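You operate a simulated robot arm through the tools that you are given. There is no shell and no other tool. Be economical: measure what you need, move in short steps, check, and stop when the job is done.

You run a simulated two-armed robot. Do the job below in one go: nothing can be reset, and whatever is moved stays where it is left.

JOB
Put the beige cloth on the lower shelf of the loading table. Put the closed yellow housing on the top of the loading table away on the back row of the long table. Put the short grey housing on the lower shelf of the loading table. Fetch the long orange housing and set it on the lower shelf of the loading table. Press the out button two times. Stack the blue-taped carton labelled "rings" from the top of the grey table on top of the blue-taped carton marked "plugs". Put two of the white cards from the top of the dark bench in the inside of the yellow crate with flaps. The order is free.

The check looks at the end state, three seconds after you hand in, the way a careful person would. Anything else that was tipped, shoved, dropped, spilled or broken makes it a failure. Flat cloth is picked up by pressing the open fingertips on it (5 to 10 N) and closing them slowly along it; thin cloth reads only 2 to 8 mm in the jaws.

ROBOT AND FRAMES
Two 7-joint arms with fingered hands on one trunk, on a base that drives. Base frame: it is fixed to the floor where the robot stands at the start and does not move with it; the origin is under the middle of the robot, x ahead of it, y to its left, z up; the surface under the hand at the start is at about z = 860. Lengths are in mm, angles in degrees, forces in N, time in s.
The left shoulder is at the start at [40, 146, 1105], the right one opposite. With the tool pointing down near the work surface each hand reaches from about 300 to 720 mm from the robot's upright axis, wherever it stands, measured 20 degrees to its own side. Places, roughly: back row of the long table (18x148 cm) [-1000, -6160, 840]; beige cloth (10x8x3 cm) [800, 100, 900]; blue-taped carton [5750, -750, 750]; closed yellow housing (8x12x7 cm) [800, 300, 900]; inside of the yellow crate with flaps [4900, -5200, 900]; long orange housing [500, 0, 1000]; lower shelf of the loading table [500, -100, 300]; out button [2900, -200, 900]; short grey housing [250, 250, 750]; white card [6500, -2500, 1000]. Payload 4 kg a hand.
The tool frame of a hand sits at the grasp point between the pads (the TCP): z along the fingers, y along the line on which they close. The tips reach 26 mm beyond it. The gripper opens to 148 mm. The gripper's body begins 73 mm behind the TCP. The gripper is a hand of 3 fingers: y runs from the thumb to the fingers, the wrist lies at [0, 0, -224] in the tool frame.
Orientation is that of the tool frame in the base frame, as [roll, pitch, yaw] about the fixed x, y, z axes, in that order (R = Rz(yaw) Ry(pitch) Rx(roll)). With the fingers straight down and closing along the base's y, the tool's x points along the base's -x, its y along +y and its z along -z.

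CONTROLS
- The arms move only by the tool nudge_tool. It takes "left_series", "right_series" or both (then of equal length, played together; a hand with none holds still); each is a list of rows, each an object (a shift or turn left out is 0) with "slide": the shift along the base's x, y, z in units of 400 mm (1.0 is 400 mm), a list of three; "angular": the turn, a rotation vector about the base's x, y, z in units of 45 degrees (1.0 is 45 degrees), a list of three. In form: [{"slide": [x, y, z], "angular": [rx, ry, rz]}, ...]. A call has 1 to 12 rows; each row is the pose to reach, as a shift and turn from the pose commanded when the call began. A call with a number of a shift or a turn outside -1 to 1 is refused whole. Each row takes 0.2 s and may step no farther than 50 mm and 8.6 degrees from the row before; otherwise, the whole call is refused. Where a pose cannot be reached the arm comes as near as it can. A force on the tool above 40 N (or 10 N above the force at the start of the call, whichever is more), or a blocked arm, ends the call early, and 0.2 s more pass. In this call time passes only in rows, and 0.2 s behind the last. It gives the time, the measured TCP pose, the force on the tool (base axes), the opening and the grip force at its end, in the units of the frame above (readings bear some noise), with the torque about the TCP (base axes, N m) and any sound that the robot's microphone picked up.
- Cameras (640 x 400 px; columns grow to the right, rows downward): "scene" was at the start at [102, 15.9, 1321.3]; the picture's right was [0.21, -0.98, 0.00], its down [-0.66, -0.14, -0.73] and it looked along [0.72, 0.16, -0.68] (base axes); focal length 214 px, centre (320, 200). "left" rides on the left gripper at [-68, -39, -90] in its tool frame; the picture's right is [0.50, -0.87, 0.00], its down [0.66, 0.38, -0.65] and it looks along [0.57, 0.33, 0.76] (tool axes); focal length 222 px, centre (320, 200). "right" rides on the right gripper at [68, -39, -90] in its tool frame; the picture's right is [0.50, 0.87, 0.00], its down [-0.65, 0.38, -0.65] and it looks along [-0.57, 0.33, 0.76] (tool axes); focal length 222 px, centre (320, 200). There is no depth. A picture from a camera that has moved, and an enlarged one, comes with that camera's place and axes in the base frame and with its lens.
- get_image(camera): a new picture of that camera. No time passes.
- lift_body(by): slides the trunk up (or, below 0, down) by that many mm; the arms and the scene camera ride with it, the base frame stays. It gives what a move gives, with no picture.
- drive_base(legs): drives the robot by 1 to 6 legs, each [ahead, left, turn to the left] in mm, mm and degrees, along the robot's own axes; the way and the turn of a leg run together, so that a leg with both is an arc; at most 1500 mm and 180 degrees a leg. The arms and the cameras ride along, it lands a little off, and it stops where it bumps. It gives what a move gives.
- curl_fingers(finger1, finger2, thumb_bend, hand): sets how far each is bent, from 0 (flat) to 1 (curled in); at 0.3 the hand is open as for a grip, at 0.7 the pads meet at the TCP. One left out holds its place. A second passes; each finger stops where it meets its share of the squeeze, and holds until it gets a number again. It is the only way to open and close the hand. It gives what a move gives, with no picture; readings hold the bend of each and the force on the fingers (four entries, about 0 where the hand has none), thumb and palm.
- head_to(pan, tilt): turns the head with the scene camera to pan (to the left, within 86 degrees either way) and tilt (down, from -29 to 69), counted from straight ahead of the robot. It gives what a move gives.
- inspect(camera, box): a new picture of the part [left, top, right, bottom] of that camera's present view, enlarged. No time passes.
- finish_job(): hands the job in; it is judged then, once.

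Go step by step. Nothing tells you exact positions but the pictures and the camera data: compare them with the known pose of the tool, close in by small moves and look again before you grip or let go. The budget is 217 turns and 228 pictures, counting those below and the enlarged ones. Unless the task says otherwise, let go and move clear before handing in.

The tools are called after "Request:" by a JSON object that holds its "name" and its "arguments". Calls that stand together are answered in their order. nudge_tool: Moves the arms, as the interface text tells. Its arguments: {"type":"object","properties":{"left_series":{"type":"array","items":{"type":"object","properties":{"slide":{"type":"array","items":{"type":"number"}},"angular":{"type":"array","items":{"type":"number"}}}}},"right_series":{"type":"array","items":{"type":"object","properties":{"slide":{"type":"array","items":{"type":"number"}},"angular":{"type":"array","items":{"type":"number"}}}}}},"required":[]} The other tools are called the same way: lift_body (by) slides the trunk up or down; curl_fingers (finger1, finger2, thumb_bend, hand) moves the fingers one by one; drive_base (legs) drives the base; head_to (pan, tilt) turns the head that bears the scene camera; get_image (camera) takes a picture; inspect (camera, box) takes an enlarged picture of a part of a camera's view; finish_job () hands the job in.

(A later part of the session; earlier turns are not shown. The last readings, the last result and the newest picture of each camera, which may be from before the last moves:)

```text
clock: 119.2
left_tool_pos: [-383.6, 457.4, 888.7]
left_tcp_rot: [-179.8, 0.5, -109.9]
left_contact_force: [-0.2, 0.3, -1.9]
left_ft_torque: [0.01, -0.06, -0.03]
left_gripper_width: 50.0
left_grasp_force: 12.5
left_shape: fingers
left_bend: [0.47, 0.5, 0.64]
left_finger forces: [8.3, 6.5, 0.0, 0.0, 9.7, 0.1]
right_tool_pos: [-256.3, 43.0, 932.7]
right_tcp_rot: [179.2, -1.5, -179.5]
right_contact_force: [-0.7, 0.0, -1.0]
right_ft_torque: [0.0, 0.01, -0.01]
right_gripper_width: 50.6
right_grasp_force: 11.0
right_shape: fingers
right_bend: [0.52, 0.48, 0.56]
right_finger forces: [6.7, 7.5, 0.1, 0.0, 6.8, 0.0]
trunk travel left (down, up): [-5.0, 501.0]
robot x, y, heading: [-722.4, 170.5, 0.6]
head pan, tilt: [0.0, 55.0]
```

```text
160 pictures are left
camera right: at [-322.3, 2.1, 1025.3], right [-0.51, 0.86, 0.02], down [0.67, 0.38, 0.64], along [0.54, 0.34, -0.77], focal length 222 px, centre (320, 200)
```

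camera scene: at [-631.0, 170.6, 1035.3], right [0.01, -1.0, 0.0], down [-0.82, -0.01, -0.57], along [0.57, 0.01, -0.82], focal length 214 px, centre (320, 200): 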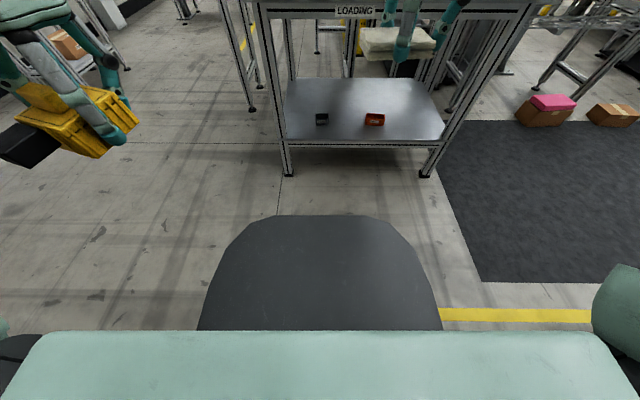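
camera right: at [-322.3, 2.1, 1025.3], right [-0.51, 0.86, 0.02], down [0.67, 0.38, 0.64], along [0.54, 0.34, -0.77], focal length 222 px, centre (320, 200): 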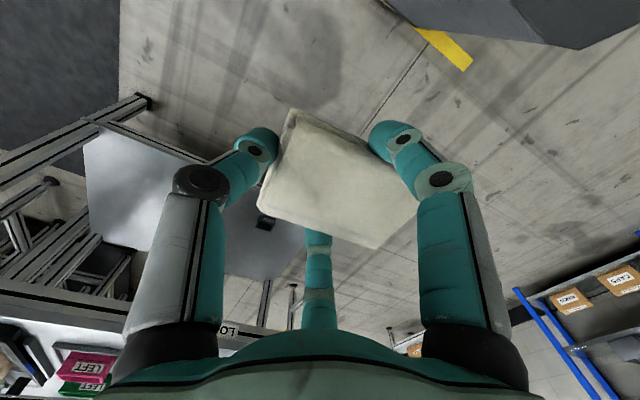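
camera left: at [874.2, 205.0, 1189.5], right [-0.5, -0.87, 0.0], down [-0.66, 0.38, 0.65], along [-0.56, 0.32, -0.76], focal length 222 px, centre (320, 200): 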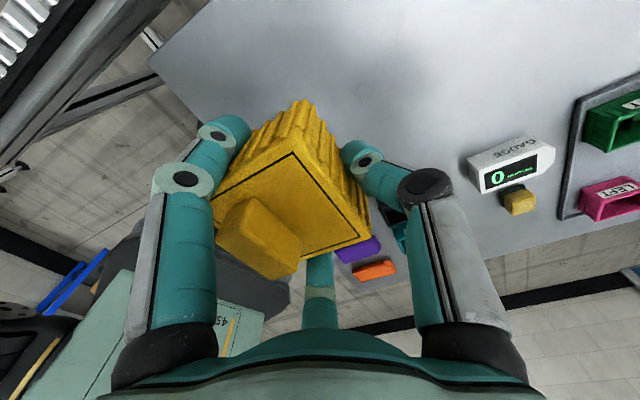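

The arm is back in its good elbow branch. Now I lower the cloth, then extend as before.

Request:
{"name": "nudge_tool", "arguments": {"right_series": [{"slide": [0, 0, -0.12]}, {"slide": [0, 0, -0.24]}, {"slide": [0, 0, -0.36]}, {"slide": [0, 0, -0.48]}, {"slide": [0, 0, -0.6]}, {"slide": [0, 0, -0.72]}, {"slide": [0, 0, -0.84]}, {"slide": [0, 0, -0.96]}, {"slide": [0, 0, -1.0]}]}}

Request:
{"name": "nudge_tool", "arguments": {"right_series": [{"slide": [0.04, 0, -0.1]}, {"slide": [0.1, 0, -0.2]}, {"slide": [0.2, 0, -0.25]}, {"slide": [0.3, 0, -0.3]}, {"slide": [0.35, 0, -0.35]}]}}

Request:
{"name": "get_image", "arguments": {"camera": "scene"}}

```text
clock: 121.2
left_tool_pos: [-383.0, 456.1, 887.9]
left_tcp_rot: [-179.8, 0.6, -109.9]
left_contact_force: [-1.0, 0.0, -1.6]
left_ft_torque: [-0.05, -0.06, 0.01]
left_gripper_width: 50.2
left_grasp_force: 12.4
left_shape: fingers
left_bend: [0.47, 0.5, 0.64]
left_finger forces: [8.3, 6.7, 0.1, 0.0, 9.7, 0.0]
right_tool_pos: [-256.8, 44.7, 531.7]
right_tcp_rot: [179.3, -1.3, -179.7]
right_contact_force: [0.3, 0.1, -0.5]
right_ft_torque: [0.0, 0.01, -0.01]
right_gripper_width: 50.6
right_grasp_force: 10.4
right_shape: fingers
right_bend: [0.52, 0.48, 0.56]
right_finger forces: [6.5, 7.3, 0.0, 0.0, 6.6, 0.1]
trunk travel left (down, up): [-5.0, 501.0]
robot x, y, heading: [-723.4, 173.8, 0.7]
head pan, tilt: [0.0, 55.0]
```

```text
clock: 122.4
left_tool_pos: [-383.0, 457.0, 887.9]
left_tcp_rot: [-179.8, 0.5, -110.0]
left_contact_force: [-0.5, -0.4, -2.0]
left_ft_torque: [-0.01, -0.04, 0.03]
left_gripper_width: 50.1
left_grasp_force: 12.2
left_shape: fingers
left_bend: [0.47, 0.5, 0.64]
left_finger forces: [8.3, 6.8, 0.0, 0.0, 9.6, 0.0]
right_tool_pos: [-115.9, 46.5, 391.3]
right_tcp_rot: [179.2, -1.6, -179.4]
right_contact_force: [0.1, 0.2, -1.6]
right_ft_torque: [-0.04, -0.02, -0.01]
right_gripper_width: 50.1
right_grasp_force: 10.1
right_shape: fingers
right_bend: [0.52, 0.48, 0.56]
right_finger forces: [6.1, 7.2, 0.0, 0.2, 6.6, 0.0]
trunk travel left (down, up): [-5.0, 501.0]
robot x, y, heading: [-722.2, 174.1, 1.0]
head pan, tilt: [0.0, 55.0]
```

```text
159 pictures are left
camera scene: at [-630.6, 170.9, 1035.2], right [0.01, -1.0, 0.0], down [-0.82, -0.01, -0.57], along [0.57, 0.01, -0.82], focal length 214 px, centre (320, 200)
```

scene: 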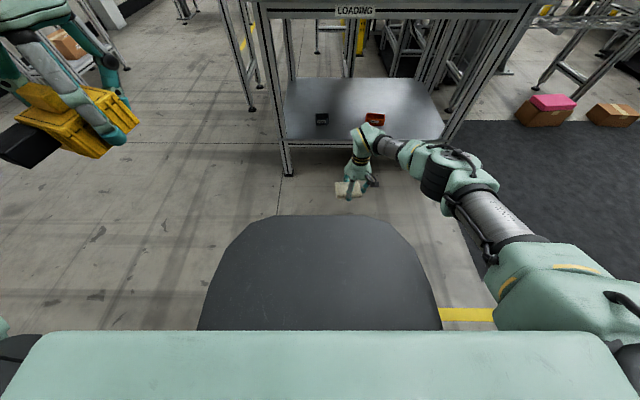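

Request:
{"name": "drive_base", "arguments": {"legs": [[525, -25, -0.8]]}}

Request:
{"name": "get_image", "arguments": {"camera": "right"}}

Request:
{"name": "get_image", "arguments": {"camera": "scene"}}

```text
clock: 125.5
left_tool_pos: [149.2, 427.1, 888.5]
left_tcp_rot: [-179.8, 0.5, -110.9]
left_contact_force: [1.3, 0.7, -0.9]
left_ft_torque: [0.0, -0.04, 0.03]
left_gripper_width: 50.2
left_grasp_force: 12.1
left_shape: fingers
left_bend: [0.47, 0.5, 0.64]
left_finger forces: [8.3, 6.6, 0.2, 0.1, 9.8, 0.1]
right_tool_pos: [409.8, 10.3, 391.2]
right_tcp_rot: [179.4, -1.7, 179.5]
right_contact_force: [0.3, -0.5, 0.0]
right_ft_torque: [-0.04, -0.01, 0.01]
right_gripper_width: 50.3
right_grasp_force: 10.3
right_shape: fingers
right_bend: [0.52, 0.48, 0.56]
right_finger forces: [6.2, 7.3, 0.0, 0.1, 6.7, 0.1]
trunk travel left (down, up): [-5.0, 501.0]
robot x, y, heading: [-199.2, 143.8, -0.5]
head pan, tilt: [0.0, 55.0]
```

```text
158 pictures are left
camera right: at [342.7, -29.5, 483.5], right [-0.49, 0.87, 0.02], down [0.68, 0.36, 0.64], along [0.55, 0.33, -0.77], focal length 222 px, centre (320, 200)
```

right: 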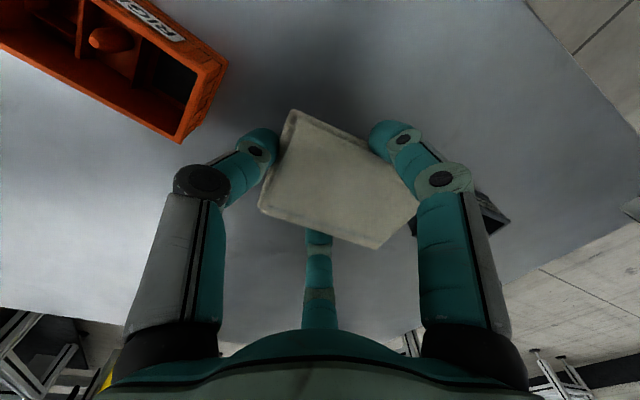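

```text
157 pictures are left
camera scene: at [-103.2, 144.3, 1035.2], right [-0.01, -1.0, 0.0], down [-0.82, 0.01, -0.57], along [0.57, 0.0, -0.82], focal length 214 px, centre (320, 200)
```

scene: 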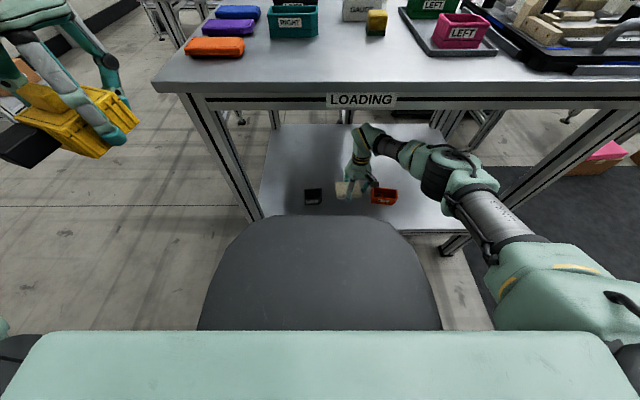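

Request:
{"name": "nudge_tool", "arguments": {"right_series": [{"slide": [0, 0.04, -0.05]}, {"slide": [0, 0.04, -0.11]}, {"slide": [0, 0.04, -0.13]}]}}

Request:
{"name": "nudge_tool", "arguments": {"right_series": [{"slide": [0, 0, -0.008]}]}}

Request:
{"name": "get_image", "arguments": {"camera": "right"}}

```text
clock: 126.2
left_tool_pos: [149.2, 427.1, 888.6]
left_tcp_rot: [-179.7, 0.6, -110.9]
left_contact_force: [0.0, 0.9, -1.5]
left_ft_torque: [-0.01, -0.08, 0.02]
left_gripper_width: 50.1
left_grasp_force: 12.3
left_shape: fingers
left_bend: [0.47, 0.5, 0.64]
left_finger forces: [8.2, 6.7, 0.1, 0.1, 9.6, 0.0]
right_tool_pos: [409.6, 27.7, 340.6]
right_tcp_rot: [179.3, -1.5, 179.5]
right_contact_force: [0.6, -0.1, -0.3]
right_ft_torque: [-0.01, 0.02, 0.02]
right_gripper_width: 50.1
right_grasp_force: 10.3
right_shape: fingers
right_bend: [0.52, 0.48, 0.57]
right_finger forces: [6.1, 7.3, 0.0, 0.0, 6.6, 0.1]
trunk travel left (down, up): [-5.0, 501.0]
robot x, y, heading: [-201.6, 146.7, -0.3]
head pan, tilt: [0.0, 55.0]
```

```text
clock: 126.7
left_tool_pos: [147.9, 426.0, 888.7]
left_tcp_rot: [-179.8, 0.5, -110.9]
left_contact_force: [0.6, -1.0, -1.5]
left_ft_torque: [-0.05, -0.03, -0.01]
left_gripper_width: 50.0
left_grasp_force: 12.3
left_shape: fingers
left_bend: [0.47, 0.5, 0.64]
left_finger forces: [8.2, 6.7, 0.0, 0.0, 9.7, 0.0]
right_tool_pos: [409.3, 27.2, 337.3]
right_tcp_rot: [179.3, -1.4, 179.6]
right_contact_force: [-0.2, -0.5, 0.7]
right_ft_torque: [0.0, 0.0, -0.01]
right_gripper_width: 50.4
right_grasp_force: 11.2
right_shape: fingers
right_bend: [0.52, 0.48, 0.57]
right_finger forces: [6.2, 7.4, 0.0, 0.0, 6.7, 0.1]
trunk travel left (down, up): [-5.0, 501.0]
robot x, y, heading: [-195.8, 144.0, -0.2]
head pan, tilt: [0.0, 55.0]
```

```text
156 pictures are left
camera right: at [342.6, -12.8, 429.7], right [-0.49, 0.87, 0.02], down [0.68, 0.37, 0.64], along [0.55, 0.33, -0.77], focal length 222 px, centre (320, 200)
```

right: 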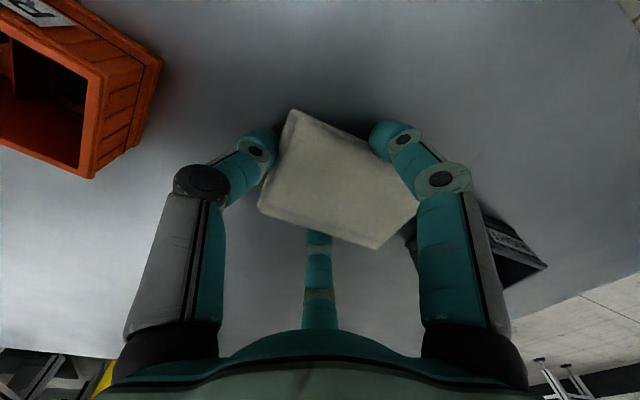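

Request:
{"name": "nudge_tool", "arguments": {"right_series": [{"slide": [0, 0, -0.007]}]}}

Request:
{"name": "curl_fingers", "arguments": {"hand": "right", "finger1": 0.45, "finger2": 0.45, "thumb_bend": 0.45}}

Request:
{"name": "curl_fingers", "arguments": {"hand": "right", "finger1": 0.36, "finger2": 0.36, "thumb_bend": 0.36}}

Request:
{"name": "get_image", "arguments": {"camera": "right"}}

```text
clock: 127.0
left_tool_pos: [147.9, 427.3, 888.8]
left_tcp_rot: [-179.7, 0.5, -110.9]
left_contact_force: [0.4, -0.8, -1.6]
left_ft_torque: [-0.08, -0.03, 0.03]
left_gripper_width: 50.1
left_grasp_force: 12.0
left_shape: fingers
left_bend: [0.47, 0.5, 0.64]
left_finger forces: [8.3, 6.7, 0.0, 0.1, 9.7, 0.0]
right_tool_pos: [408.0, 27.4, 335.5]
right_tcp_rot: [179.3, -1.4, 179.5]
right_contact_force: [-1.0, -0.6, 8.6]
right_ft_torque: [0.01, -0.17, -0.02]
right_gripper_width: 50.2
right_grasp_force: 11.1
right_shape: fingers
right_bend: [0.52, 0.48, 0.57]
right_finger forces: [6.8, 7.9, 0.0, 0.0, 7.5, 0.1]
trunk travel left (down, up): [-5.0, 501.0]
robot x, y, heading: [-199.3, 144.7, -0.2]
head pan, tilt: [0.0, 55.0]
```

```text
clock: 128.1
left_tool_pos: [149.0, 426.2, 889.0]
left_tcp_rot: [-179.7, 0.5, -110.9]
left_contact_force: [-0.4, -0.7, -1.6]
left_ft_torque: [-0.04, -0.04, 0.0]
left_gripper_width: 50.0
left_grasp_force: 11.7
left_shape: fingers
left_bend: [0.47, 0.5, 0.64]
left_finger forces: [8.2, 6.7, 0.1, 0.1, 9.7, 0.1]
right_tool_pos: [408.7, 26.4, 333.4]
right_tcp_rot: [179.4, -1.5, 179.5]
right_contact_force: [-0.4, 0.1, 6.7]
right_ft_torque: [0.14, -0.3, 0.06]
right_gripper_width: 77.6
right_grasp_force: 3.0
right_shape: fingers
right_bend: [0.45, 0.45, 0.45]
right_finger forces: [0.0, 5.9, 0.0, 0.0, 0.4, 0.0]
trunk travel left (down, up): [-5.0, 501.0]
robot x, y, heading: [-198.5, 148.3, -0.1]
head pan, tilt: [0.0, 55.0]
```

```text
clock: 129.1
left_tool_pos: [148.8, 426.5, 889.0]
left_tcp_rot: [-179.8, 0.5, -110.9]
left_contact_force: [-0.5, -0.1, -2.6]
left_ft_torque: [-0.05, -0.03, 0.0]
left_gripper_width: 50.3
left_grasp_force: 11.7
left_shape: fingers
left_bend: [0.47, 0.5, 0.64]
left_finger forces: [8.3, 6.7, 0.0, 0.0, 9.5, 0.0]
right_tool_pos: [409.4, 26.5, 332.9]
right_tcp_rot: [179.3, -1.5, 179.5]
right_contact_force: [0.1, 0.4, 0.2]
right_ft_torque: [-0.01, 0.02, 0.04]
right_gripper_width: 107.7
right_grasp_force: 0.0
right_shape: fingers
right_bend: [0.36, 0.36, 0.36]
right_finger forces: [0.1, 0.1, 0.0, 0.0, 0.1, 0.0]
trunk travel left (down, up): [-5.0, 501.0]
robot x, y, heading: [-195.6, 148.4, -0.4]
head pan, tilt: [0.0, 55.0]
```

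```text
155 pictures are left
camera right: at [342.4, -13.0, 426.1], right [-0.49, 0.87, 0.02], down [0.68, 0.36, 0.64], along [0.55, 0.33, -0.77], focal length 222 px, centre (320, 200)
```

right: 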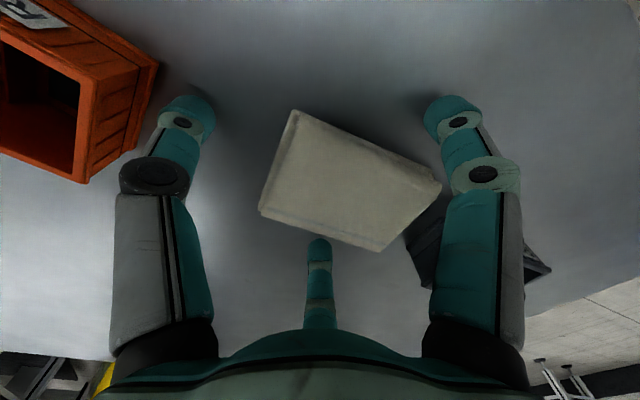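

Cloth lies on the shelf. Raising the hand, backing out, and lifting the trunk; then a look toward the route (right/back side).

Request:
{"name": "nudge_tool", "arguments": {"right_series": [{"slide": [0, 0, 0.1]}, {"slide": [0, 0, 0.2]}]}}

Request:
{"name": "drive_base", "arguments": {"legs": [[-520, 0, 0.3]]}}

Request:
{"name": "get_image", "arguments": {"camera": "scene"}}

Request:
{"name": "nudge_tool", "arguments": {"right_series": [{"slide": [-0.05, 0, 0.1]}, {"slide": [-0.1, 0, 0.2]}, {"slide": [-0.15, 0, 0.3]}, {"slide": [-0.2, 0, 0.4]}, {"slide": [-0.25, 0, 0.5]}, {"slide": [-0.3, 0, 0.6]}, {"slide": [-0.35, 0, 0.7]}, {"slide": [-0.38, 0, 0.8]}, {"slide": [-0.4, 0, 0.9]}, {"slide": [-0.4, 0, 1.0]}]}}

Request:
{"name": "lift_body", "arguments": {"by": 270}}

Request:
{"name": "head_to", "arguments": {"pan": -80, "tilt": 15}}

Request:
{"name": "get_image", "arguments": {"camera": "scene"}}

```text
clock: 129.7
left_tool_pos: [148.8, 426.2, 888.2]
left_tcp_rot: [-179.8, 0.5, -110.9]
left_contact_force: [0.5, 0.1, -1.6]
left_ft_torque: [-0.01, -0.04, 0.01]
left_gripper_width: 49.8
left_grasp_force: 11.9
left_shape: fingers
left_bend: [0.47, 0.5, 0.64]
left_finger forces: [8.3, 6.7, 0.0, 0.0, 9.6, 0.1]
right_tool_pos: [407.1, 25.5, 411.6]
right_tcp_rot: [179.3, -1.6, 179.5]
right_contact_force: [-0.2, 0.8, -0.5]
right_ft_torque: [-0.03, -0.01, 0.0]
right_gripper_width: 107.5
right_grasp_force: 0.1
right_shape: fingers
right_bend: [0.36, 0.36, 0.36]
right_finger forces: [0.0, 0.0, 0.0, 0.0, 0.0, 0.1]
trunk travel left (down, up): [-5.0, 501.0]
robot x, y, heading: [-194.4, 149.3, -0.5]
head pan, tilt: [0.0, 55.0]
```

```text
clock: 132.7
left_tool_pos: [-382.4, 429.7, 888.8]
left_tcp_rot: [-179.8, 0.5, -111.2]
left_contact_force: [0.2, 0.2, -1.5]
left_ft_torque: [-0.05, -0.03, 0.02]
left_gripper_width: 50.3
left_grasp_force: 12.6
left_shape: fingers
left_bend: [0.47, 0.5, 0.64]
left_finger forces: [8.5, 6.7, 0.0, 0.0, 9.5, 0.0]
right_tool_pos: [-125.6, 24.8, 412.3]
right_tcp_rot: [179.3, -1.5, 179.2]
right_contact_force: [-0.3, 0.9, -0.1]
right_ft_torque: [0.0, 0.01, -0.03]
right_gripper_width: 107.5
right_grasp_force: 0.1
right_shape: fingers
right_bend: [0.36, 0.36, 0.36]
right_finger forces: [0.0, 0.0, 0.0, 0.0, 0.0, 0.0]
trunk travel left (down, up): [-5.0, 501.0]
robot x, y, heading: [-729.2, 148.1, -0.7]
head pan, tilt: [0.0, 55.0]
```

```text
154 pictures are left
camera scene: at [-636.7, 148.7, 1035.3], right [-0.01, -1.0, 0.0], down [-0.82, 0.01, -0.57], along [0.57, -0.01, -0.82], focal length 214 px, centre (320, 200)
```

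scene: 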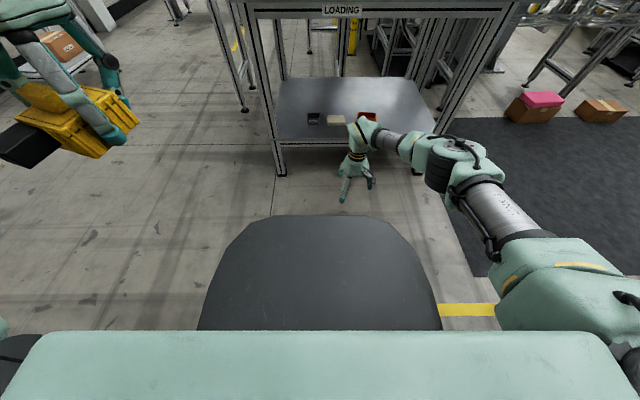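

```text
clock: 134.9
left_tool_pos: [-382.7, 429.5, 888.0]
left_tcp_rot: [-179.8, 0.5, -111.2]
left_contact_force: [0.1, 0.5, -2.1]
left_ft_torque: [-0.09, -0.04, -0.03]
left_gripper_width: 50.1
left_grasp_force: 12.4
left_shape: fingers
left_bend: [0.47, 0.5, 0.64]
left_finger forces: [8.2, 6.7, 0.1, 0.1, 9.6, 0.1]
right_tool_pos: [-286.9, 28.3, 813.2]
right_tcp_rot: [179.3, -1.6, 179.2]
right_contact_force: [0.1, -0.6, -0.6]
right_ft_torque: [0.02, 0.01, -0.02]
right_gripper_width: 107.6
right_grasp_force: 0.1
right_shape: fingers
right_bend: [0.36, 0.36, 0.36]
right_finger forces: [0.0, 0.0, 0.1, 0.0, 0.0, 0.0]
trunk travel left (down, up): [-5.0, 501.0]
robot x, y, heading: [-728.5, 152.5, -0.8]
head pan, tilt: [0.0, 55.0]
```

```text
clock: 137.7
left_tool_pos: [-382.2, 429.6, 1158.5]
left_tcp_rot: [-179.8, 0.5, -111.2]
left_contact_force: [-0.1, 0.1, -2.7]
left_ft_torque: [-0.02, -0.03, 0.0]
left_gripper_width: 50.1
left_grasp_force: 12.1
left_shape: fingers
left_bend: [0.47, 0.5, 0.64]
left_finger forces: [8.2, 6.7, 0.0, 0.1, 9.6, 0.0]
right_tool_pos: [-286.3, 27.4, 1081.8]
right_tcp_rot: [179.2, -1.4, 179.2]
right_contact_force: [-0.4, 0.0, 0.2]
right_ft_torque: [0.04, -0.01, 0.0]
right_gripper_width: 107.7
right_grasp_force: 0.0
right_shape: fingers
right_bend: [0.36, 0.36, 0.36]
right_finger forces: [0.1, 0.0, 0.1, 0.0, 0.1, 0.0]
trunk travel left (down, up): [-275.0, 231.0]
robot x, y, heading: [-726.0, 153.1, -0.8]
head pan, tilt: [0.0, 55.0]
```

```text
clock: 139.2
left_tool_pos: [-382.1, 429.3, 1158.2]
left_tcp_rot: [-179.8, 0.4, -111.2]
left_contact_force: [0.1, -0.2, -2.0]
left_ft_torque: [-0.04, -0.03, 0.02]
left_gripper_width: 50.1
left_grasp_force: 11.6
left_shape: fingers
left_bend: [0.47, 0.5, 0.64]
left_finger forces: [8.3, 6.8, 0.0, 0.0, 9.7, 0.0]
right_tool_pos: [-286.6, 26.4, 1081.3]
right_tcp_rot: [179.2, -1.5, 179.1]
right_contact_force: [-0.1, -0.7, 0.0]
right_ft_torque: [-0.01, -0.01, 0.02]
right_gripper_width: 107.6
right_grasp_force: 0.1
right_shape: fingers
right_bend: [0.36, 0.36, 0.36]
right_finger forces: [0.1, 0.0, 0.0, 0.0, 0.1, 0.1]
trunk travel left (down, up): [-275.0, 231.0]
robot x, y, heading: [-730.8, 150.2, -0.6]
head pan, tilt: [-80.0, 15.0]
```

```text
153 pictures are left
camera scene: at [-693.0, 57.4, 1364.8], right [-0.99, -0.16, 0.0], down [-0.04, 0.26, -0.97], along [0.16, -0.95, -0.26], focal length 214 px, centre (320, 200)
```

scene: 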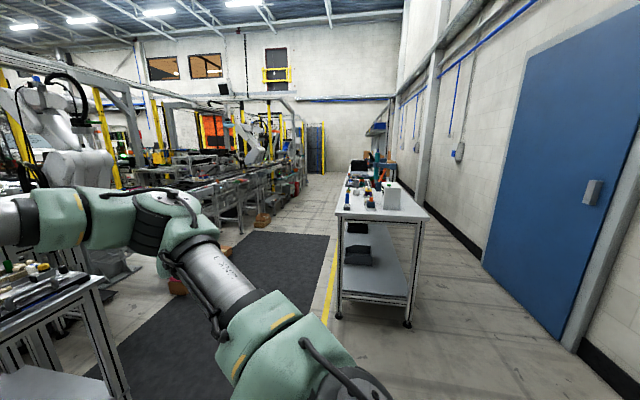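

The long table is to the right along the wall. I turn to −y and move into the aisle, then look ahead.

Request:
{"name": "drive_base", "arguments": {"legs": [[0, 0, -89.3], [850, 0, 0], [0, 800, 0]]}}

Request:
{"name": "head_to", "arguments": {"pan": 0, "tilt": 15}}

Request:
{"name": "get_image", "arguments": {"camera": "scene"}}

```text
clock: 151.0
left_tool_pos: [341.8, -1018.2, 1156.3]
left_tcp_rot: [-179.8, 0.5, 159.8]
left_contact_force: [0.7, 0.4, -2.9]
left_ft_torque: [-0.03, 0.05, 0.0]
left_gripper_width: 49.7
left_grasp_force: 11.7
left_shape: fingers
left_bend: [0.47, 0.5, 0.64]
left_finger forces: [8.3, 6.5, 0.0, 0.0, 9.6, 0.1]
right_tool_pos: [-59.5, -1121.0, 1081.7]
right_tcp_rot: [179.3, -1.6, 90.3]
right_contact_force: [0.2, -0.2, -0.2]
right_ft_torque: [0.01, -0.01, -0.01]
right_gripper_width: 107.5
right_grasp_force: 0.0
right_shape: fingers
right_bend: [0.36, 0.36, 0.36]
right_finger forces: [0.0, 0.0, 0.0, 0.0, 0.1, 0.0]
trunk travel left (down, up): [-275.0, 231.0]
robot x, y, heading: [59.2, -676.7, -89.6]
head pan, tilt: [-80.0, 15.0]
stopped in leg 3: the robot was blocked; the commanded pose is now the measured one
```

```text
clock: 152.6
left_tool_pos: [340.0, -1019.2, 1156.9]
left_tcp_rot: [-179.8, 0.5, 159.8]
left_contact_force: [0.4, -0.5, -1.8]
left_ft_torque: [-0.05, 0.04, 0.0]
left_gripper_width: 49.8
left_grasp_force: 12.3
left_shape: fingers
left_bend: [0.47, 0.5, 0.64]
left_finger forces: [8.2, 6.5, 0.1, 0.0, 9.5, 0.0]
right_tool_pos: [-61.0, -1122.0, 1082.3]
right_tcp_rot: [179.3, -1.5, 90.3]
right_contact_force: [-0.2, 0.2, 0.4]
right_ft_torque: [0.02, -0.01, 0.0]
right_gripper_width: 107.4
right_grasp_force: 0.1
right_shape: fingers
right_bend: [0.36, 0.36, 0.36]
right_finger forces: [0.0, 0.1, 0.0, 0.0, 0.1, 0.1]
trunk travel left (down, up): [-275.0, 231.0]
robot x, y, heading: [57.1, -683.9, -89.5]
head pan, tilt: [0.0, 15.0]
```

```text
152 pictures are left
camera scene: at [57.2, -791.7, 1364.8], right [-1.0, 0.0, 0.0], down [0.0, 0.26, -0.97], along [0.0, -0.97, -0.26], focal length 214 px, centre (320, 200)
```

scene: 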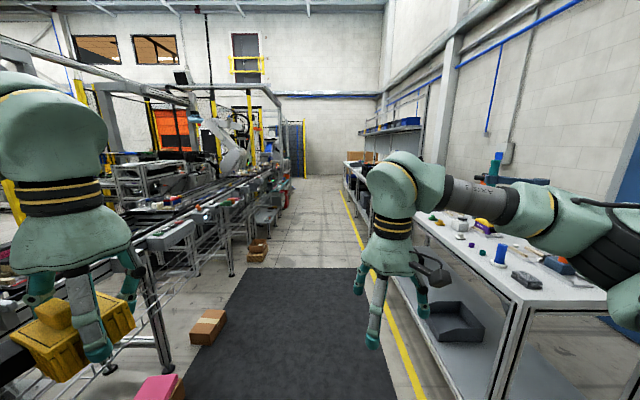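

The lateral move was blocked; I check what is to the left.

Request:
{"name": "head_to", "arguments": {"pan": 84, "tilt": 45}}

Request:
{"name": "get_image", "arguments": {"camera": "scene"}}

Request:
{"name": "get_image", "arguments": {"camera": "left"}}

```text
clock: 154.1
left_tool_pos: [339.9, -1019.1, 1156.7]
left_tcp_rot: [-179.8, 0.6, 159.9]
left_contact_force: [0.8, 0.4, -1.5]
left_ft_torque: [-0.02, 0.04, 0.01]
left_gripper_width: 49.8
left_grasp_force: 12.0
left_shape: fingers
left_bend: [0.47, 0.5, 0.64]
left_finger forces: [8.2, 6.5, 0.0, 0.1, 9.4, 0.1]
right_tool_pos: [-60.6, -1120.9, 1081.0]
right_tcp_rot: [179.3, -1.5, 90.1]
right_contact_force: [0.1, 0.9, 0.4]
right_ft_torque: [0.01, 0.01, -0.02]
right_gripper_width: 108.0
right_grasp_force: 0.0
right_shape: fingers
right_bend: [0.36, 0.36, 0.36]
right_finger forces: [0.0, 0.0, 0.0, 0.1, 0.0, 0.0]
trunk travel left (down, up): [-275.0, 231.0]
robot x, y, heading: [53.5, -676.5, -89.5]
head pan, tilt: [84.0, 45.0]
```

```text
151 pictures are left
camera scene: at [137.6, -706.5, 1318.1], right [-0.1, -0.99, 0.0], down [-0.7, 0.07, -0.71], along [0.7, -0.07, -0.71], focal length 214 px, centre (320, 200)
```

scene: 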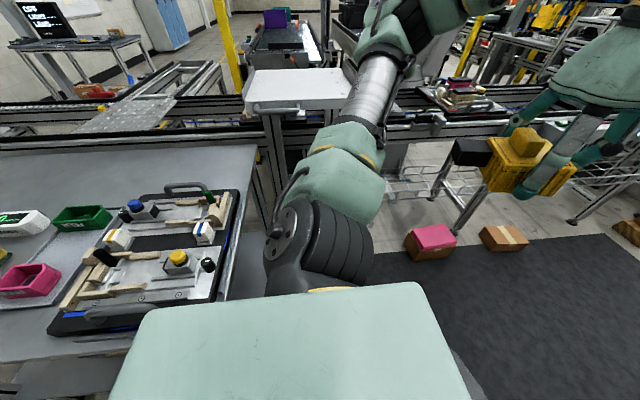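

```text
150 pictures are left
camera left: at [389.3, -1076.8, 1249.3], right [-0.77, -0.64, 0.0], down [-0.49, 0.58, 0.65], along [-0.41, 0.5, -0.76], focal length 222 px, centre (320, 200)
```

left: 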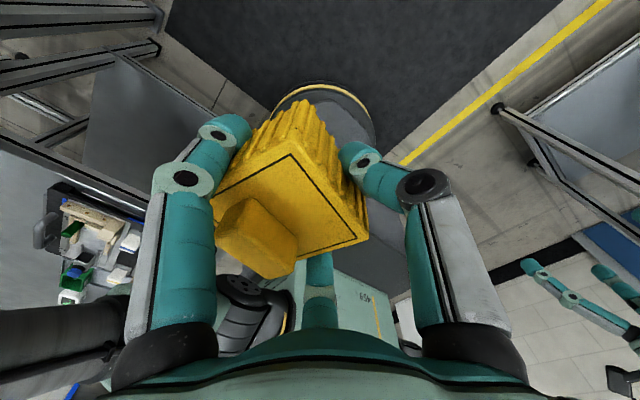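

The chassis flank bumped the loading table's corner post area; nothing tipped. I step right and drive on down the aisle.

Request:
{"name": "drive_base", "arguments": {"legs": [[0, -50, 0], [1400, 0, 0], [1400, 0, 0], [1300, 0, -0.5]]}}

Request:
{"name": "head_to", "arguments": {"pan": -30, "tilt": 20}}

Request:
{"name": "get_image", "arguments": {"camera": "scene"}}

```text
clock: 174.3
left_tool_pos: [304.2, -5106.2, 1158.0]
left_tcp_rot: [-179.8, 0.4, 160.9]
left_contact_force: [0.9, 0.6, -2.1]
left_ft_torque: [-0.03, 0.03, 0.01]
left_gripper_width: 49.9
left_grasp_force: 12.4
left_shape: fingers
left_bend: [0.47, 0.5, 0.64]
left_finger forces: [8.2, 6.5, 0.0, 0.1, 9.4, 0.0]
right_tool_pos: [-94.7, -5216.8, 1082.3]
right_tcp_rot: [179.3, -1.5, 91.4]
right_contact_force: [0.0, 0.7, 0.3]
right_ft_torque: [-0.01, 0.02, -0.01]
right_gripper_width: 107.5
right_grasp_force: 0.0
right_shape: fingers
right_bend: [0.36, 0.36, 0.36]
right_finger forces: [0.0, 0.0, 0.0, 0.0, 0.0, 0.1]
trunk travel left (down, up): [-275.0, 231.0]
robot x, y, heading: [12.5, -4770.7, -88.5]
head pan, tilt: [84.0, 45.0]
```

```text
clock: 176.2
left_tool_pos: [304.6, -5106.7, 1157.8]
left_tcp_rot: [-179.8, 0.6, 160.9]
left_contact_force: [0.6, -0.8, -1.7]
left_ft_torque: [-0.02, 0.01, 0.01]
left_gripper_width: 49.7
left_grasp_force: 11.9
left_shape: fingers
left_bend: [0.47, 0.5, 0.64]
left_finger forces: [8.1, 6.5, 0.1, 0.0, 9.5, 0.1]
right_tool_pos: [-94.9, -5216.8, 1081.8]
right_tcp_rot: [179.3, -1.5, 91.2]
right_contact_force: [0.3, -0.3, -0.5]
right_ft_torque: [0.01, 0.04, 0.04]
right_gripper_width: 107.8
right_grasp_force: 0.0
right_shape: fingers
right_bend: [0.36, 0.36, 0.36]
right_finger forces: [0.1, 0.1, 0.1, 0.0, 0.0, 0.0]
trunk travel left (down, up): [-275.0, 231.0]
robot x, y, heading: [13.0, -4770.2, -88.5]
head pan, tilt: [-30.0, 20.0]
```

```text
149 pictures are left
camera scene: at [-30.5, -4873.9, 1356.7], right [-0.88, 0.48, 0.0], down [0.16, 0.3, -0.94], along [-0.45, -0.83, -0.34], focal length 214 px, centre (320, 200)
```

scene: 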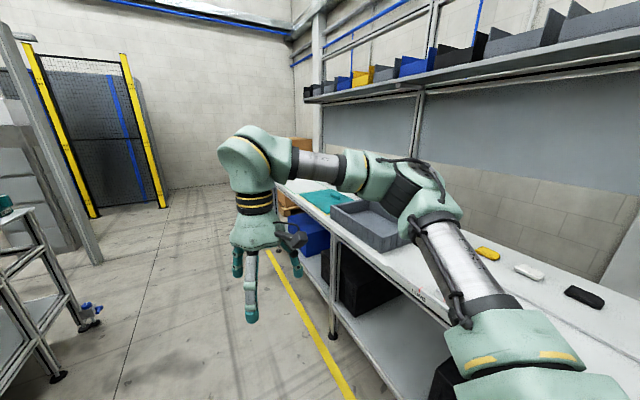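

Request:
{"name": "drive_base", "arguments": {"legs": [[1300, 80, 0], [0, 0, -91.5]]}}

Request:
{"name": "head_to", "arguments": {"pan": 0, "tilt": 35}}

Request:
{"name": "get_image", "arguments": {"camera": "scene"}}

```text
clock: 186.9
left_tool_pos: [-246.1, -6341.7, 1158.2]
left_tcp_rot: [-179.7, 0.5, 65.4]
left_contact_force: [0.8, 0.6, -2.7]
left_ft_torque: [0.04, 0.03, 0.01]
left_gripper_width: 49.3
left_grasp_force: 11.5
left_shape: fingers
left_bend: [0.47, 0.51, 0.64]
left_finger forces: [8.0, 6.3, 0.1, 0.1, 9.3, 0.0]
right_tool_pos: [-317.9, -5934.6, 1080.8]
right_tcp_rot: [179.3, -1.5, -4.1]
right_contact_force: [0.3, 0.2, 0.6]
right_ft_torque: [0.03, -0.02, 0.02]
right_gripper_width: 107.3
right_grasp_force: 0.0
right_shape: fingers
right_bend: [0.36, 0.36, 0.36]
right_finger forces: [0.1, 0.0, 0.0, 0.0, 0.1, 0.0]
trunk travel left (down, up): [-275.0, 231.0]
robot x, y, heading: [117.6, -6083.4, 176.1]
head pan, tilt: [-30.0, 20.0]
```

```text
clock: 187.8
left_tool_pos: [-246.6, -6342.5, 1157.3]
left_tcp_rot: [-179.8, 0.6, 65.5]
left_contact_force: [0.1, -0.6, -1.5]
left_ft_torque: [0.02, 0.05, 0.01]
left_gripper_width: 49.4
left_grasp_force: 11.9
left_shape: fingers
left_bend: [0.47, 0.51, 0.64]
left_finger forces: [7.9, 6.3, 0.0, 0.0, 9.3, 0.0]
right_tool_pos: [-316.6, -5934.3, 1080.6]
right_tcp_rot: [179.3, -1.5, -4.2]
right_contact_force: [0.4, 0.5, 0.2]
right_ft_torque: [-0.03, 0.02, 0.01]
right_gripper_width: 107.6
right_grasp_force: 0.1
right_shape: fingers
right_bend: [0.36, 0.36, 0.36]
right_finger forces: [0.0, 0.0, 0.0, 0.0, 0.0, 0.0]
trunk travel left (down, up): [-275.0, 231.0]
robot x, y, heading: [118.7, -6083.3, 176.2]
head pan, tilt: [0.0, 35.0]
```

```text
148 pictures are left
camera scene: at [9.6, -6078.5, 1332.9], right [0.07, 1.0, 0.0], down [0.57, -0.04, -0.82], along [-0.82, 0.06, -0.57], focal length 214 px, centre (320, 200)
```

scene: 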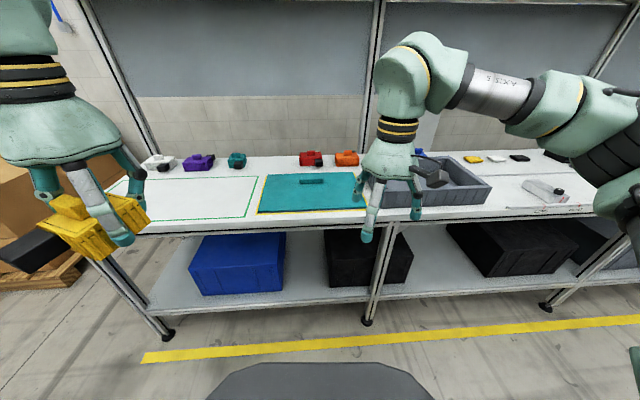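

The back row holds closed housings (white, purple, teal, gap, red, orange). I zoom in to measure.

Request:
{"name": "inspect", "arguments": {"camera": "scene", "box": [130, 130, 390, 240]}}

```text
2.46 times, centred on (260, 185) of scene
camera zoom: at [9.6, -6078.5, 1332.9], right [0.07, 1.0, 0.0], down [0.57, -0.04, -0.82], along [-0.82, 0.06, -0.57], focal length 528 px, centre (468, 237)
```

zoom: 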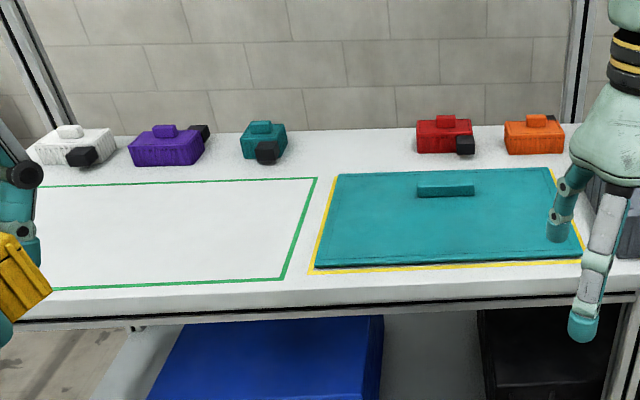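

Gap between teal and red is at y≈−6255, x≈−1000. I turn the held housing back to neutral yaw, then drive up to the table edge (x≈−541).

Request:
{"name": "nudge_tool", "arguments": {"left_series": [{"angular": [0, 0, -0.153]}, {"angular": [0, 0, -0.307]}, {"angular": [0, 0, -0.46]}, {"angular": [0, 0, -0.613]}, {"angular": [0, 0, -0.767]}]}}

Request:
{"name": "nudge_tool", "arguments": {"left_series": [{"angular": [0, 0, -0.153]}, {"angular": [0, 0, -0.307]}, {"slide": [0, 0.05, 0], "angular": [0, 0, -0.46]}, {"slide": [0, 0.1, 0], "angular": [0, 0, -0.613]}, {"slide": [0, 0.15, 0], "angular": [0, 0, -0.72]}]}}

Request:
{"name": "drive_base", "arguments": {"legs": [[0, 26, 3.9], [370, 0, 0]]}}

Request:
{"name": "head_to", "arguments": {"pan": 0, "tilt": 55}}

Request:
{"name": "get_image", "arguments": {"camera": "scene"}}

```text
clock: 189.0
left_tool_pos: [-245.8, -6340.9, 1157.7]
left_tcp_rot: [-179.8, 0.5, 31.0]
left_contact_force: [-0.4, 0.5, -1.4]
left_ft_torque: [0.05, 0.01, 0.0]
left_gripper_width: 49.6
left_grasp_force: 12.0
left_shape: fingers
left_bend: [0.47, 0.51, 0.64]
left_finger forces: [7.9, 6.3, 0.0, 0.1, 9.2, 0.1]
right_tool_pos: [-316.5, -5935.1, 1080.7]
right_tcp_rot: [179.4, -1.5, -4.1]
right_contact_force: [-0.4, -0.1, 0.7]
right_ft_torque: [0.04, 0.0, 0.0]
right_gripper_width: 107.8
right_grasp_force: 0.1
right_shape: fingers
right_bend: [0.36, 0.36, 0.36]
right_finger forces: [0.0, 0.0, 0.0, 0.0, 0.1, 0.0]
trunk travel left (down, up): [-275.0, 231.0]
robot x, y, heading: [119.3, -6081.3, 176.2]
head pan, tilt: [0.0, 35.0]
```

```text
clock: 190.2
left_tool_pos: [-246.6, -6280.9, 1158.9]
left_tcp_rot: [-179.9, 0.6, -1.5]
left_contact_force: [-0.4, 0.1, -1.2]
left_ft_torque: [0.05, 0.0, -0.01]
left_gripper_width: 49.4
left_grasp_force: 12.1
left_shape: fingers
left_bend: [0.47, 0.51, 0.65]
left_finger forces: [7.9, 6.3, 0.0, 0.0, 9.3, 0.1]
right_tool_pos: [-317.1, -5934.1, 1080.3]
right_tcp_rot: [179.2, -1.6, -4.0]
right_contact_force: [1.1, 0.2, 0.0]
right_ft_torque: [-0.05, 0.0, -0.03]
right_gripper_width: 108.0
right_grasp_force: 0.2
right_shape: fingers
right_bend: [0.36, 0.36, 0.36]
right_finger forces: [0.1, 0.0, 0.0, 0.1, 0.0, 0.0]
trunk travel left (down, up): [-275.0, 231.0]
robot x, y, heading: [120.3, -6083.7, 176.0]
head pan, tilt: [0.0, 35.0]
```

```text
clock: 193.0
left_tool_pos: [-593.9, -6329.9, 1159.4]
left_tcp_rot: [-179.8, 0.5, 2.5]
left_contact_force: [-1.2, 0.0, -1.8]
left_ft_torque: [0.05, 0.05, 0.0]
left_gripper_width: 49.2
left_grasp_force: 11.9
left_shape: fingers
left_bend: [0.47, 0.51, 0.65]
left_finger forces: [7.9, 6.4, 0.1, 0.0, 9.2, 0.0]
right_tool_pos: [-685.9, -5987.9, 1081.7]
right_tcp_rot: [179.3, -1.5, -0.3]
right_contact_force: [0.7, -0.1, 0.3]
right_ft_torque: [0.0, -0.01, -0.01]
right_gripper_width: 107.7
right_grasp_force: 0.1
right_shape: fingers
right_bend: [0.36, 0.36, 0.36]
right_finger forces: [0.0, 0.0, 0.2, 0.0, 0.0, 0.1]
trunk travel left (down, up): [-275.0, 231.0]
robot x, y, heading: [-245.5, -6110.0, 179.8]
head pan, tilt: [0.0, 35.0]
```

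```text
clock: 193.8
left_tool_pos: [-593.4, -6329.3, 1159.6]
left_tcp_rot: [-179.9, 0.5, 2.4]
left_contact_force: [-0.1, -0.5, -1.6]
left_ft_torque: [0.08, 0.02, 0.0]
left_gripper_width: 48.9
left_grasp_force: 11.7
left_shape: fingers
left_bend: [0.47, 0.51, 0.65]
left_finger forces: [8.0, 6.2, 0.0, 0.0, 9.2, 0.1]
right_tool_pos: [-688.7, -5987.6, 1080.7]
right_tcp_rot: [179.3, -1.5, -0.3]
right_contact_force: [1.2, 0.6, 0.0]
right_ft_torque: [0.01, -0.01, 0.03]
right_gripper_width: 107.6
right_grasp_force: 0.0
right_shape: fingers
right_bend: [0.36, 0.36, 0.36]
right_finger forces: [0.1, 0.0, 0.0, 0.0, 0.0, 0.1]
trunk travel left (down, up): [-275.0, 231.0]
robot x, y, heading: [-242.3, -6110.4, 179.9]
head pan, tilt: [0.0, 55.0]
```

```text
146 pictures are left
camera scene: at [-335.8, -6110.2, 1304.7], right [0.0, 1.0, 0.0], down [0.82, 0.0, -0.57], along [-0.57, 0.0, -0.82], focal length 214 px, centre (320, 200)
```

scene: 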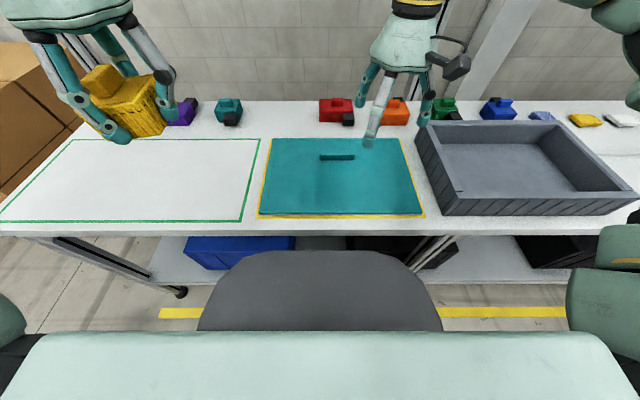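

Request:
{"name": "drive_base", "arguments": {"legs": [[50, 0, 0]]}}

Request:
{"name": "nudge_tool", "arguments": {"left_series": [{"slide": [-0.1, 0.03, 0]}, {"slide": [-0.2, 0.06, 0]}, {"slide": [-0.3, 0.1, 0]}, {"slide": [-0.4, 0.14, -0.03]}, {"slide": [-0.5, 0.18, -0.06]}, {"slide": [-0.6, 0.2, -0.09]}, {"slide": [-0.7, 0.2, -0.12]}, {"slide": [-0.8, 0.2, -0.16]}, {"slide": [-0.85, 0.2, -0.2]}]}}

Request:
{"name": "get_image", "arguments": {"camera": "scene"}}

Request:
{"name": "get_image", "arguments": {"camera": "left"}}

```text
clock: 194.7
left_tool_pos: [-638.1, -6329.0, 1160.7]
left_tcp_rot: [-179.8, 0.7, 2.3]
left_contact_force: [0.0, 0.0, -1.9]
left_ft_torque: [0.07, 0.04, 0.02]
left_gripper_width: 49.2
left_grasp_force: 11.7
left_shape: fingers
left_bend: [0.47, 0.51, 0.65]
left_finger forces: [7.9, 6.3, 0.0, 0.1, 9.2, 0.1]
right_tool_pos: [-732.8, -5987.6, 1082.1]
right_tcp_rot: [179.3, -1.3, -0.3]
right_contact_force: [0.1, 0.7, -0.5]
right_ft_torque: [0.0, -0.03, 0.02]
right_gripper_width: 107.3
right_grasp_force: 0.2
right_shape: fingers
right_bend: [0.36, 0.36, 0.36]
right_finger forces: [0.0, 0.1, 0.0, 0.0, 0.0, 0.0]
trunk travel left (down, up): [-275.0, 231.0]
robot x, y, heading: [-286.3, -6110.5, 179.8]
head pan, tilt: [0.0, 55.0]
```

```text
clock: 196.7
left_tool_pos: [-937.4, -6250.0, 1104.5]
left_tcp_rot: [-179.6, 0.7, 2.2]
left_contact_force: [0.7, -0.7, -1.1]
left_ft_torque: [0.05, -0.01, -0.01]
left_gripper_width: 48.7
left_grasp_force: 11.4
left_shape: fingers
left_bend: [0.47, 0.51, 0.65]
left_finger forces: [8.1, 6.5, 0.1, 0.1, 9.3, 0.1]
left hand out of reach, approached as far as the arm can: row 8, 9
right_tool_pos: [-734.2, -5988.8, 1082.4]
right_tcp_rot: [179.3, -1.5, -0.3]
right_contact_force: [1.0, 0.2, 0.0]
right_ft_torque: [-0.01, -0.01, 0.01]
right_gripper_width: 107.3
right_grasp_force: 0.2
right_shape: fingers
right_bend: [0.36, 0.36, 0.36]
right_finger forces: [0.1, 0.0, 0.0, 0.1, 0.1, 0.0]
trunk travel left (down, up): [-275.0, 231.0]
robot x, y, heading: [-290.2, -6110.4, 179.6]
head pan, tilt: [0.0, 55.0]
```

```text
145 pictures are left
camera scene: at [-382.9, -6111.4, 1304.7], right [0.0, 1.0, 0.0], down [0.82, 0.0, -0.57], along [-0.57, 0.0, -0.82], focal length 214 px, centre (320, 200)
```

scene: 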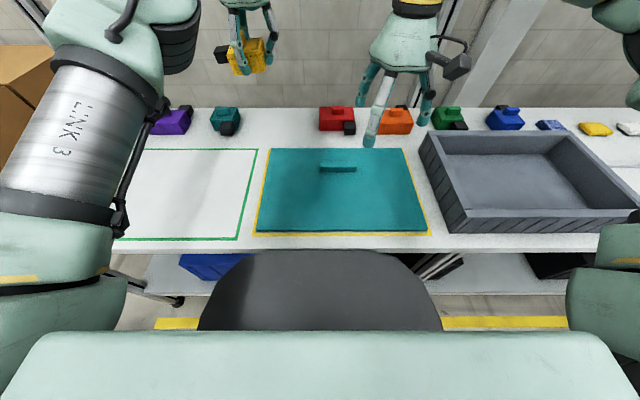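

```text
144 pictures are left
camera left: at [-1004.8, -6213.4, 1195.9], right [0.47, 0.89, 0.0], down [0.68, -0.36, 0.64], along [0.57, -0.3, -0.77], focal length 222 px, centre (320, 200)
```

left: 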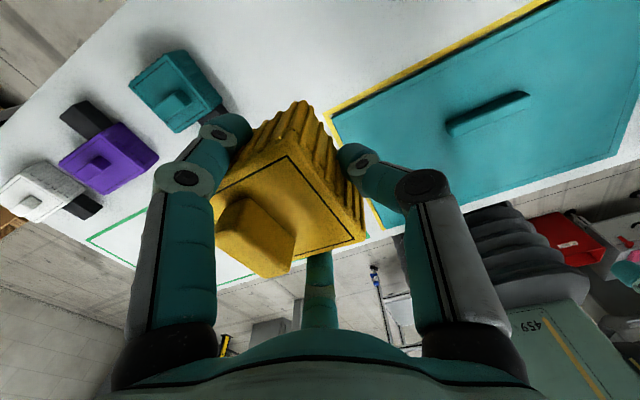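

Request:
{"name": "nudge_tool", "arguments": {"left_series": [{"slide": [0.005, 0, -0.1]}, {"slide": [0.005, 0, -0.2]}, {"slide": [0.005, 0, -0.3]}, {"slide": [0.005, 0, -0.4]}, {"slide": [0.005, 0, -0.44]}]}}

Request:
{"name": "get_image", "arguments": {"camera": "scene"}}

Request:
{"name": "get_image", "arguments": {"camera": "left"}}

```text
clock: 197.9
left_tool_pos: [-937.7, -6243.4, 930.6]
left_tcp_rot: [-179.8, 0.5, 2.3]
left_contact_force: [-0.1, 0.7, -2.4]
left_ft_torque: [0.06, 0.01, 0.02]
left_gripper_width: 48.5
left_grasp_force: 12.2
left_shape: fingers
left_bend: [0.47, 0.51, 0.65]
left_finger forces: [8.0, 6.4, 0.1, 0.1, 8.9, 0.1]
right_tool_pos: [-735.9, -5986.6, 1081.3]
right_tcp_rot: [179.4, -1.4, -0.3]
right_contact_force: [0.7, 0.0, 0.2]
right_ft_torque: [0.03, 0.01, -0.03]
right_gripper_width: 107.5
right_grasp_force: 0.1
right_shape: fingers
right_bend: [0.36, 0.36, 0.36]
right_finger forces: [0.1, 0.0, 0.0, 0.0, 0.0, 0.0]
trunk travel left (down, up): [-275.0, 231.0]
robot x, y, heading: [-291.9, -6106.5, 180.0]
head pan, tilt: [0.0, 55.0]
```

```text
143 pictures are left
camera scene: at [-384.3, -6109.7, 1304.6], right [0.0, 1.0, 0.0], down [0.82, 0.0, -0.57], along [-0.57, 0.0, -0.82], focal length 214 px, centre (320, 200)
```

scene: 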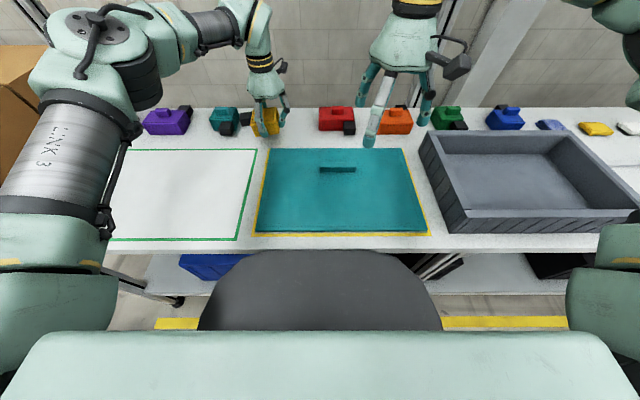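

```text
142 pictures are left
camera left: at [-1006.4, -6206.6, 1022.2], right [0.46, 0.89, 0.0], down [0.68, -0.35, 0.65], along [0.57, -0.3, -0.76], focal length 222 px, centre (320, 200)
```

left: 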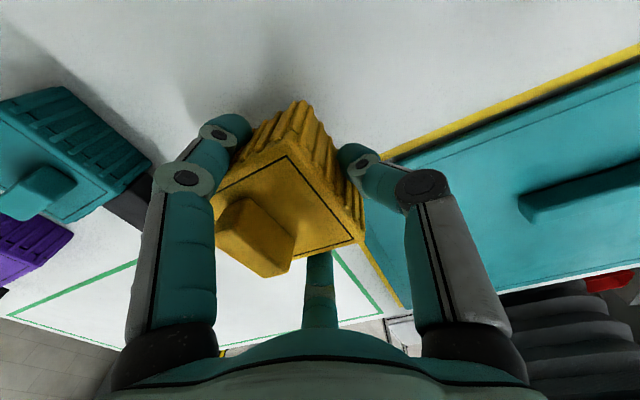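

Request:
{"name": "nudge_tool", "arguments": {"left_series": [{"slide": [-0.05, 0, -0.03]}, {"slide": [-0.1, 0, -0.06]}, {"slide": [-0.12, 0, -0.1]}]}}

Request:
{"name": "get_image", "arguments": {"camera": "left"}}

```text
clock: 198.7
left_tool_pos: [-975.9, -6242.2, 901.4]
left_tcp_rot: [-179.7, 0.6, 2.1]
left_contact_force: [-0.6, 0.4, -1.8]
left_ft_torque: [0.05, 0.02, 0.01]
left_gripper_width: 48.6
left_grasp_force: 11.0
left_shape: fingers
left_bend: [0.47, 0.51, 0.65]
left_finger forces: [7.8, 6.2, 0.0, 0.0, 8.7, 0.0]
left hand out of reach, approached as far as the arm can: row 2, 3
right_tool_pos: [-736.2, -5987.3, 1082.0]
right_tcp_rot: [179.3, -1.5, -0.3]
right_contact_force: [-0.2, 0.7, -0.7]
right_ft_torque: [0.0, 0.0, -0.02]
right_gripper_width: 107.8
right_grasp_force: 0.1
right_shape: fingers
right_bend: [0.36, 0.36, 0.36]
right_finger forces: [0.1, 0.1, 0.0, 0.1, 0.1, 0.1]
trunk travel left (down, up): [-275.0, 231.0]
robot x, y, heading: [-292.2, -6108.0, 179.5]
head pan, tilt: [0.0, 55.0]
```

```text
141 pictures are left
camera left: at [-1043.8, -6205.9, 993.9], right [0.47, 0.88, 0.0], down [0.68, -0.36, 0.65], along [0.57, -0.3, -0.76], focal length 222 px, centre (320, 200)
```

left: 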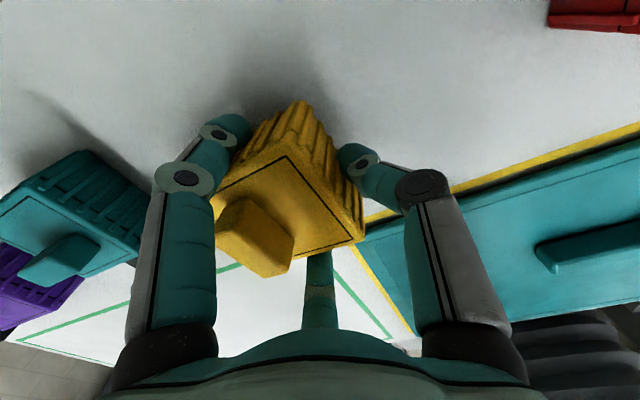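

Request:
{"name": "nudge_tool", "arguments": {"left_series": [{"slide": [0.008, 0, -0.02]}, {"slide": [0.008, 0, -0.04]}]}}

Request:
{"name": "nudge_tool", "arguments": {"left_series": [{"slide": [0, 0, -0.01]}]}}

Request:
{"name": "nudge_tool", "arguments": {"left_series": [{"slide": [0, 0, -0.008]}]}}

```text
clock: 199.3
left_tool_pos: [-972.8, -6243.4, 887.9]
left_tcp_rot: [-179.7, 0.6, 2.3]
left_contact_force: [0.0, 0.1, 2.0]
left_ft_torque: [-0.19, 0.01, -0.02]
left_gripper_width: 48.6
left_grasp_force: 11.5
left_shape: fingers
left_bend: [0.47, 0.51, 0.65]
left_finger forces: [8.1, 6.9, 0.0, 0.0, 8.6, 0.0]
right_tool_pos: [-734.4, -5987.8, 1081.1]
right_tcp_rot: [179.1, -1.5, -0.3]
right_contact_force: [0.8, -0.3, 0.4]
right_ft_torque: [0.02, -0.02, -0.01]
right_gripper_width: 107.5
right_grasp_force: 0.0
right_shape: fingers
right_bend: [0.36, 0.36, 0.36]
right_finger forces: [0.1, 0.1, 0.0, 0.1, 0.0, 0.1]
trunk travel left (down, up): [-275.0, 231.0]
robot x, y, heading: [-290.8, -6110.5, 179.7]
head pan, tilt: [0.0, 55.0]
```

```text
clock: 199.7
left_tool_pos: [-973.8, -6242.2, 884.3]
left_tcp_rot: [-179.9, 0.7, 2.4]
left_contact_force: [0.8, 1.1, 6.8]
left_ft_torque: [-0.31, -0.1, -0.01]
left_gripper_width: 47.9
left_grasp_force: 13.5
left_shape: fingers
left_bend: [0.47, 0.51, 0.65]
left_finger forces: [8.1, 9.9, 0.1, 0.0, 8.1, 0.1]
right_tool_pos: [-735.3, -5985.6, 1083.1]
right_tcp_rot: [179.2, -1.5, -0.4]
right_contact_force: [0.5, 0.6, 0.4]
right_ft_torque: [0.01, -0.02, 0.01]
right_gripper_width: 107.3
right_grasp_force: 0.1
right_shape: fingers
right_bend: [0.36, 0.36, 0.36]
right_finger forces: [0.0, 0.0, 0.0, 0.0, 0.1, 0.0]
trunk travel left (down, up): [-275.0, 231.0]
robot x, y, heading: [-289.5, -6107.4, 179.6]
head pan, tilt: [0.0, 55.0]
```

```text
clock: 200.1
left_tool_pos: [-973.3, -6241.8, 885.0]
left_tcp_rot: [-179.8, 0.9, 2.4]
left_contact_force: [-0.4, 0.4, 21.0]
left_ft_torque: [-0.6, -0.71, -0.02]
left_gripper_width: 48.2
left_grasp_force: 20.6
left_shape: fingers
left_bend: [0.47, 0.5, 0.65]
left_finger forces: [8.7, 25.6, 0.1, 0.0, 8.3, 0.0]
right_tool_pos: [-731.9, -5987.1, 1082.2]
right_tcp_rot: [179.2, -1.4, -0.3]
right_contact_force: [0.0, 0.0, 0.3]
right_ft_torque: [0.0, -0.02, -0.03]
right_gripper_width: 107.8
right_grasp_force: 0.0
right_shape: fingers
right_bend: [0.36, 0.36, 0.36]
right_finger forces: [0.1, 0.0, 0.0, 0.0, 0.0, 0.0]
trunk travel left (down, up): [-275.0, 231.0]
robot x, y, heading: [-291.6, -6112.0, 179.8]
head pan, tilt: [0.0, 55.0]
```

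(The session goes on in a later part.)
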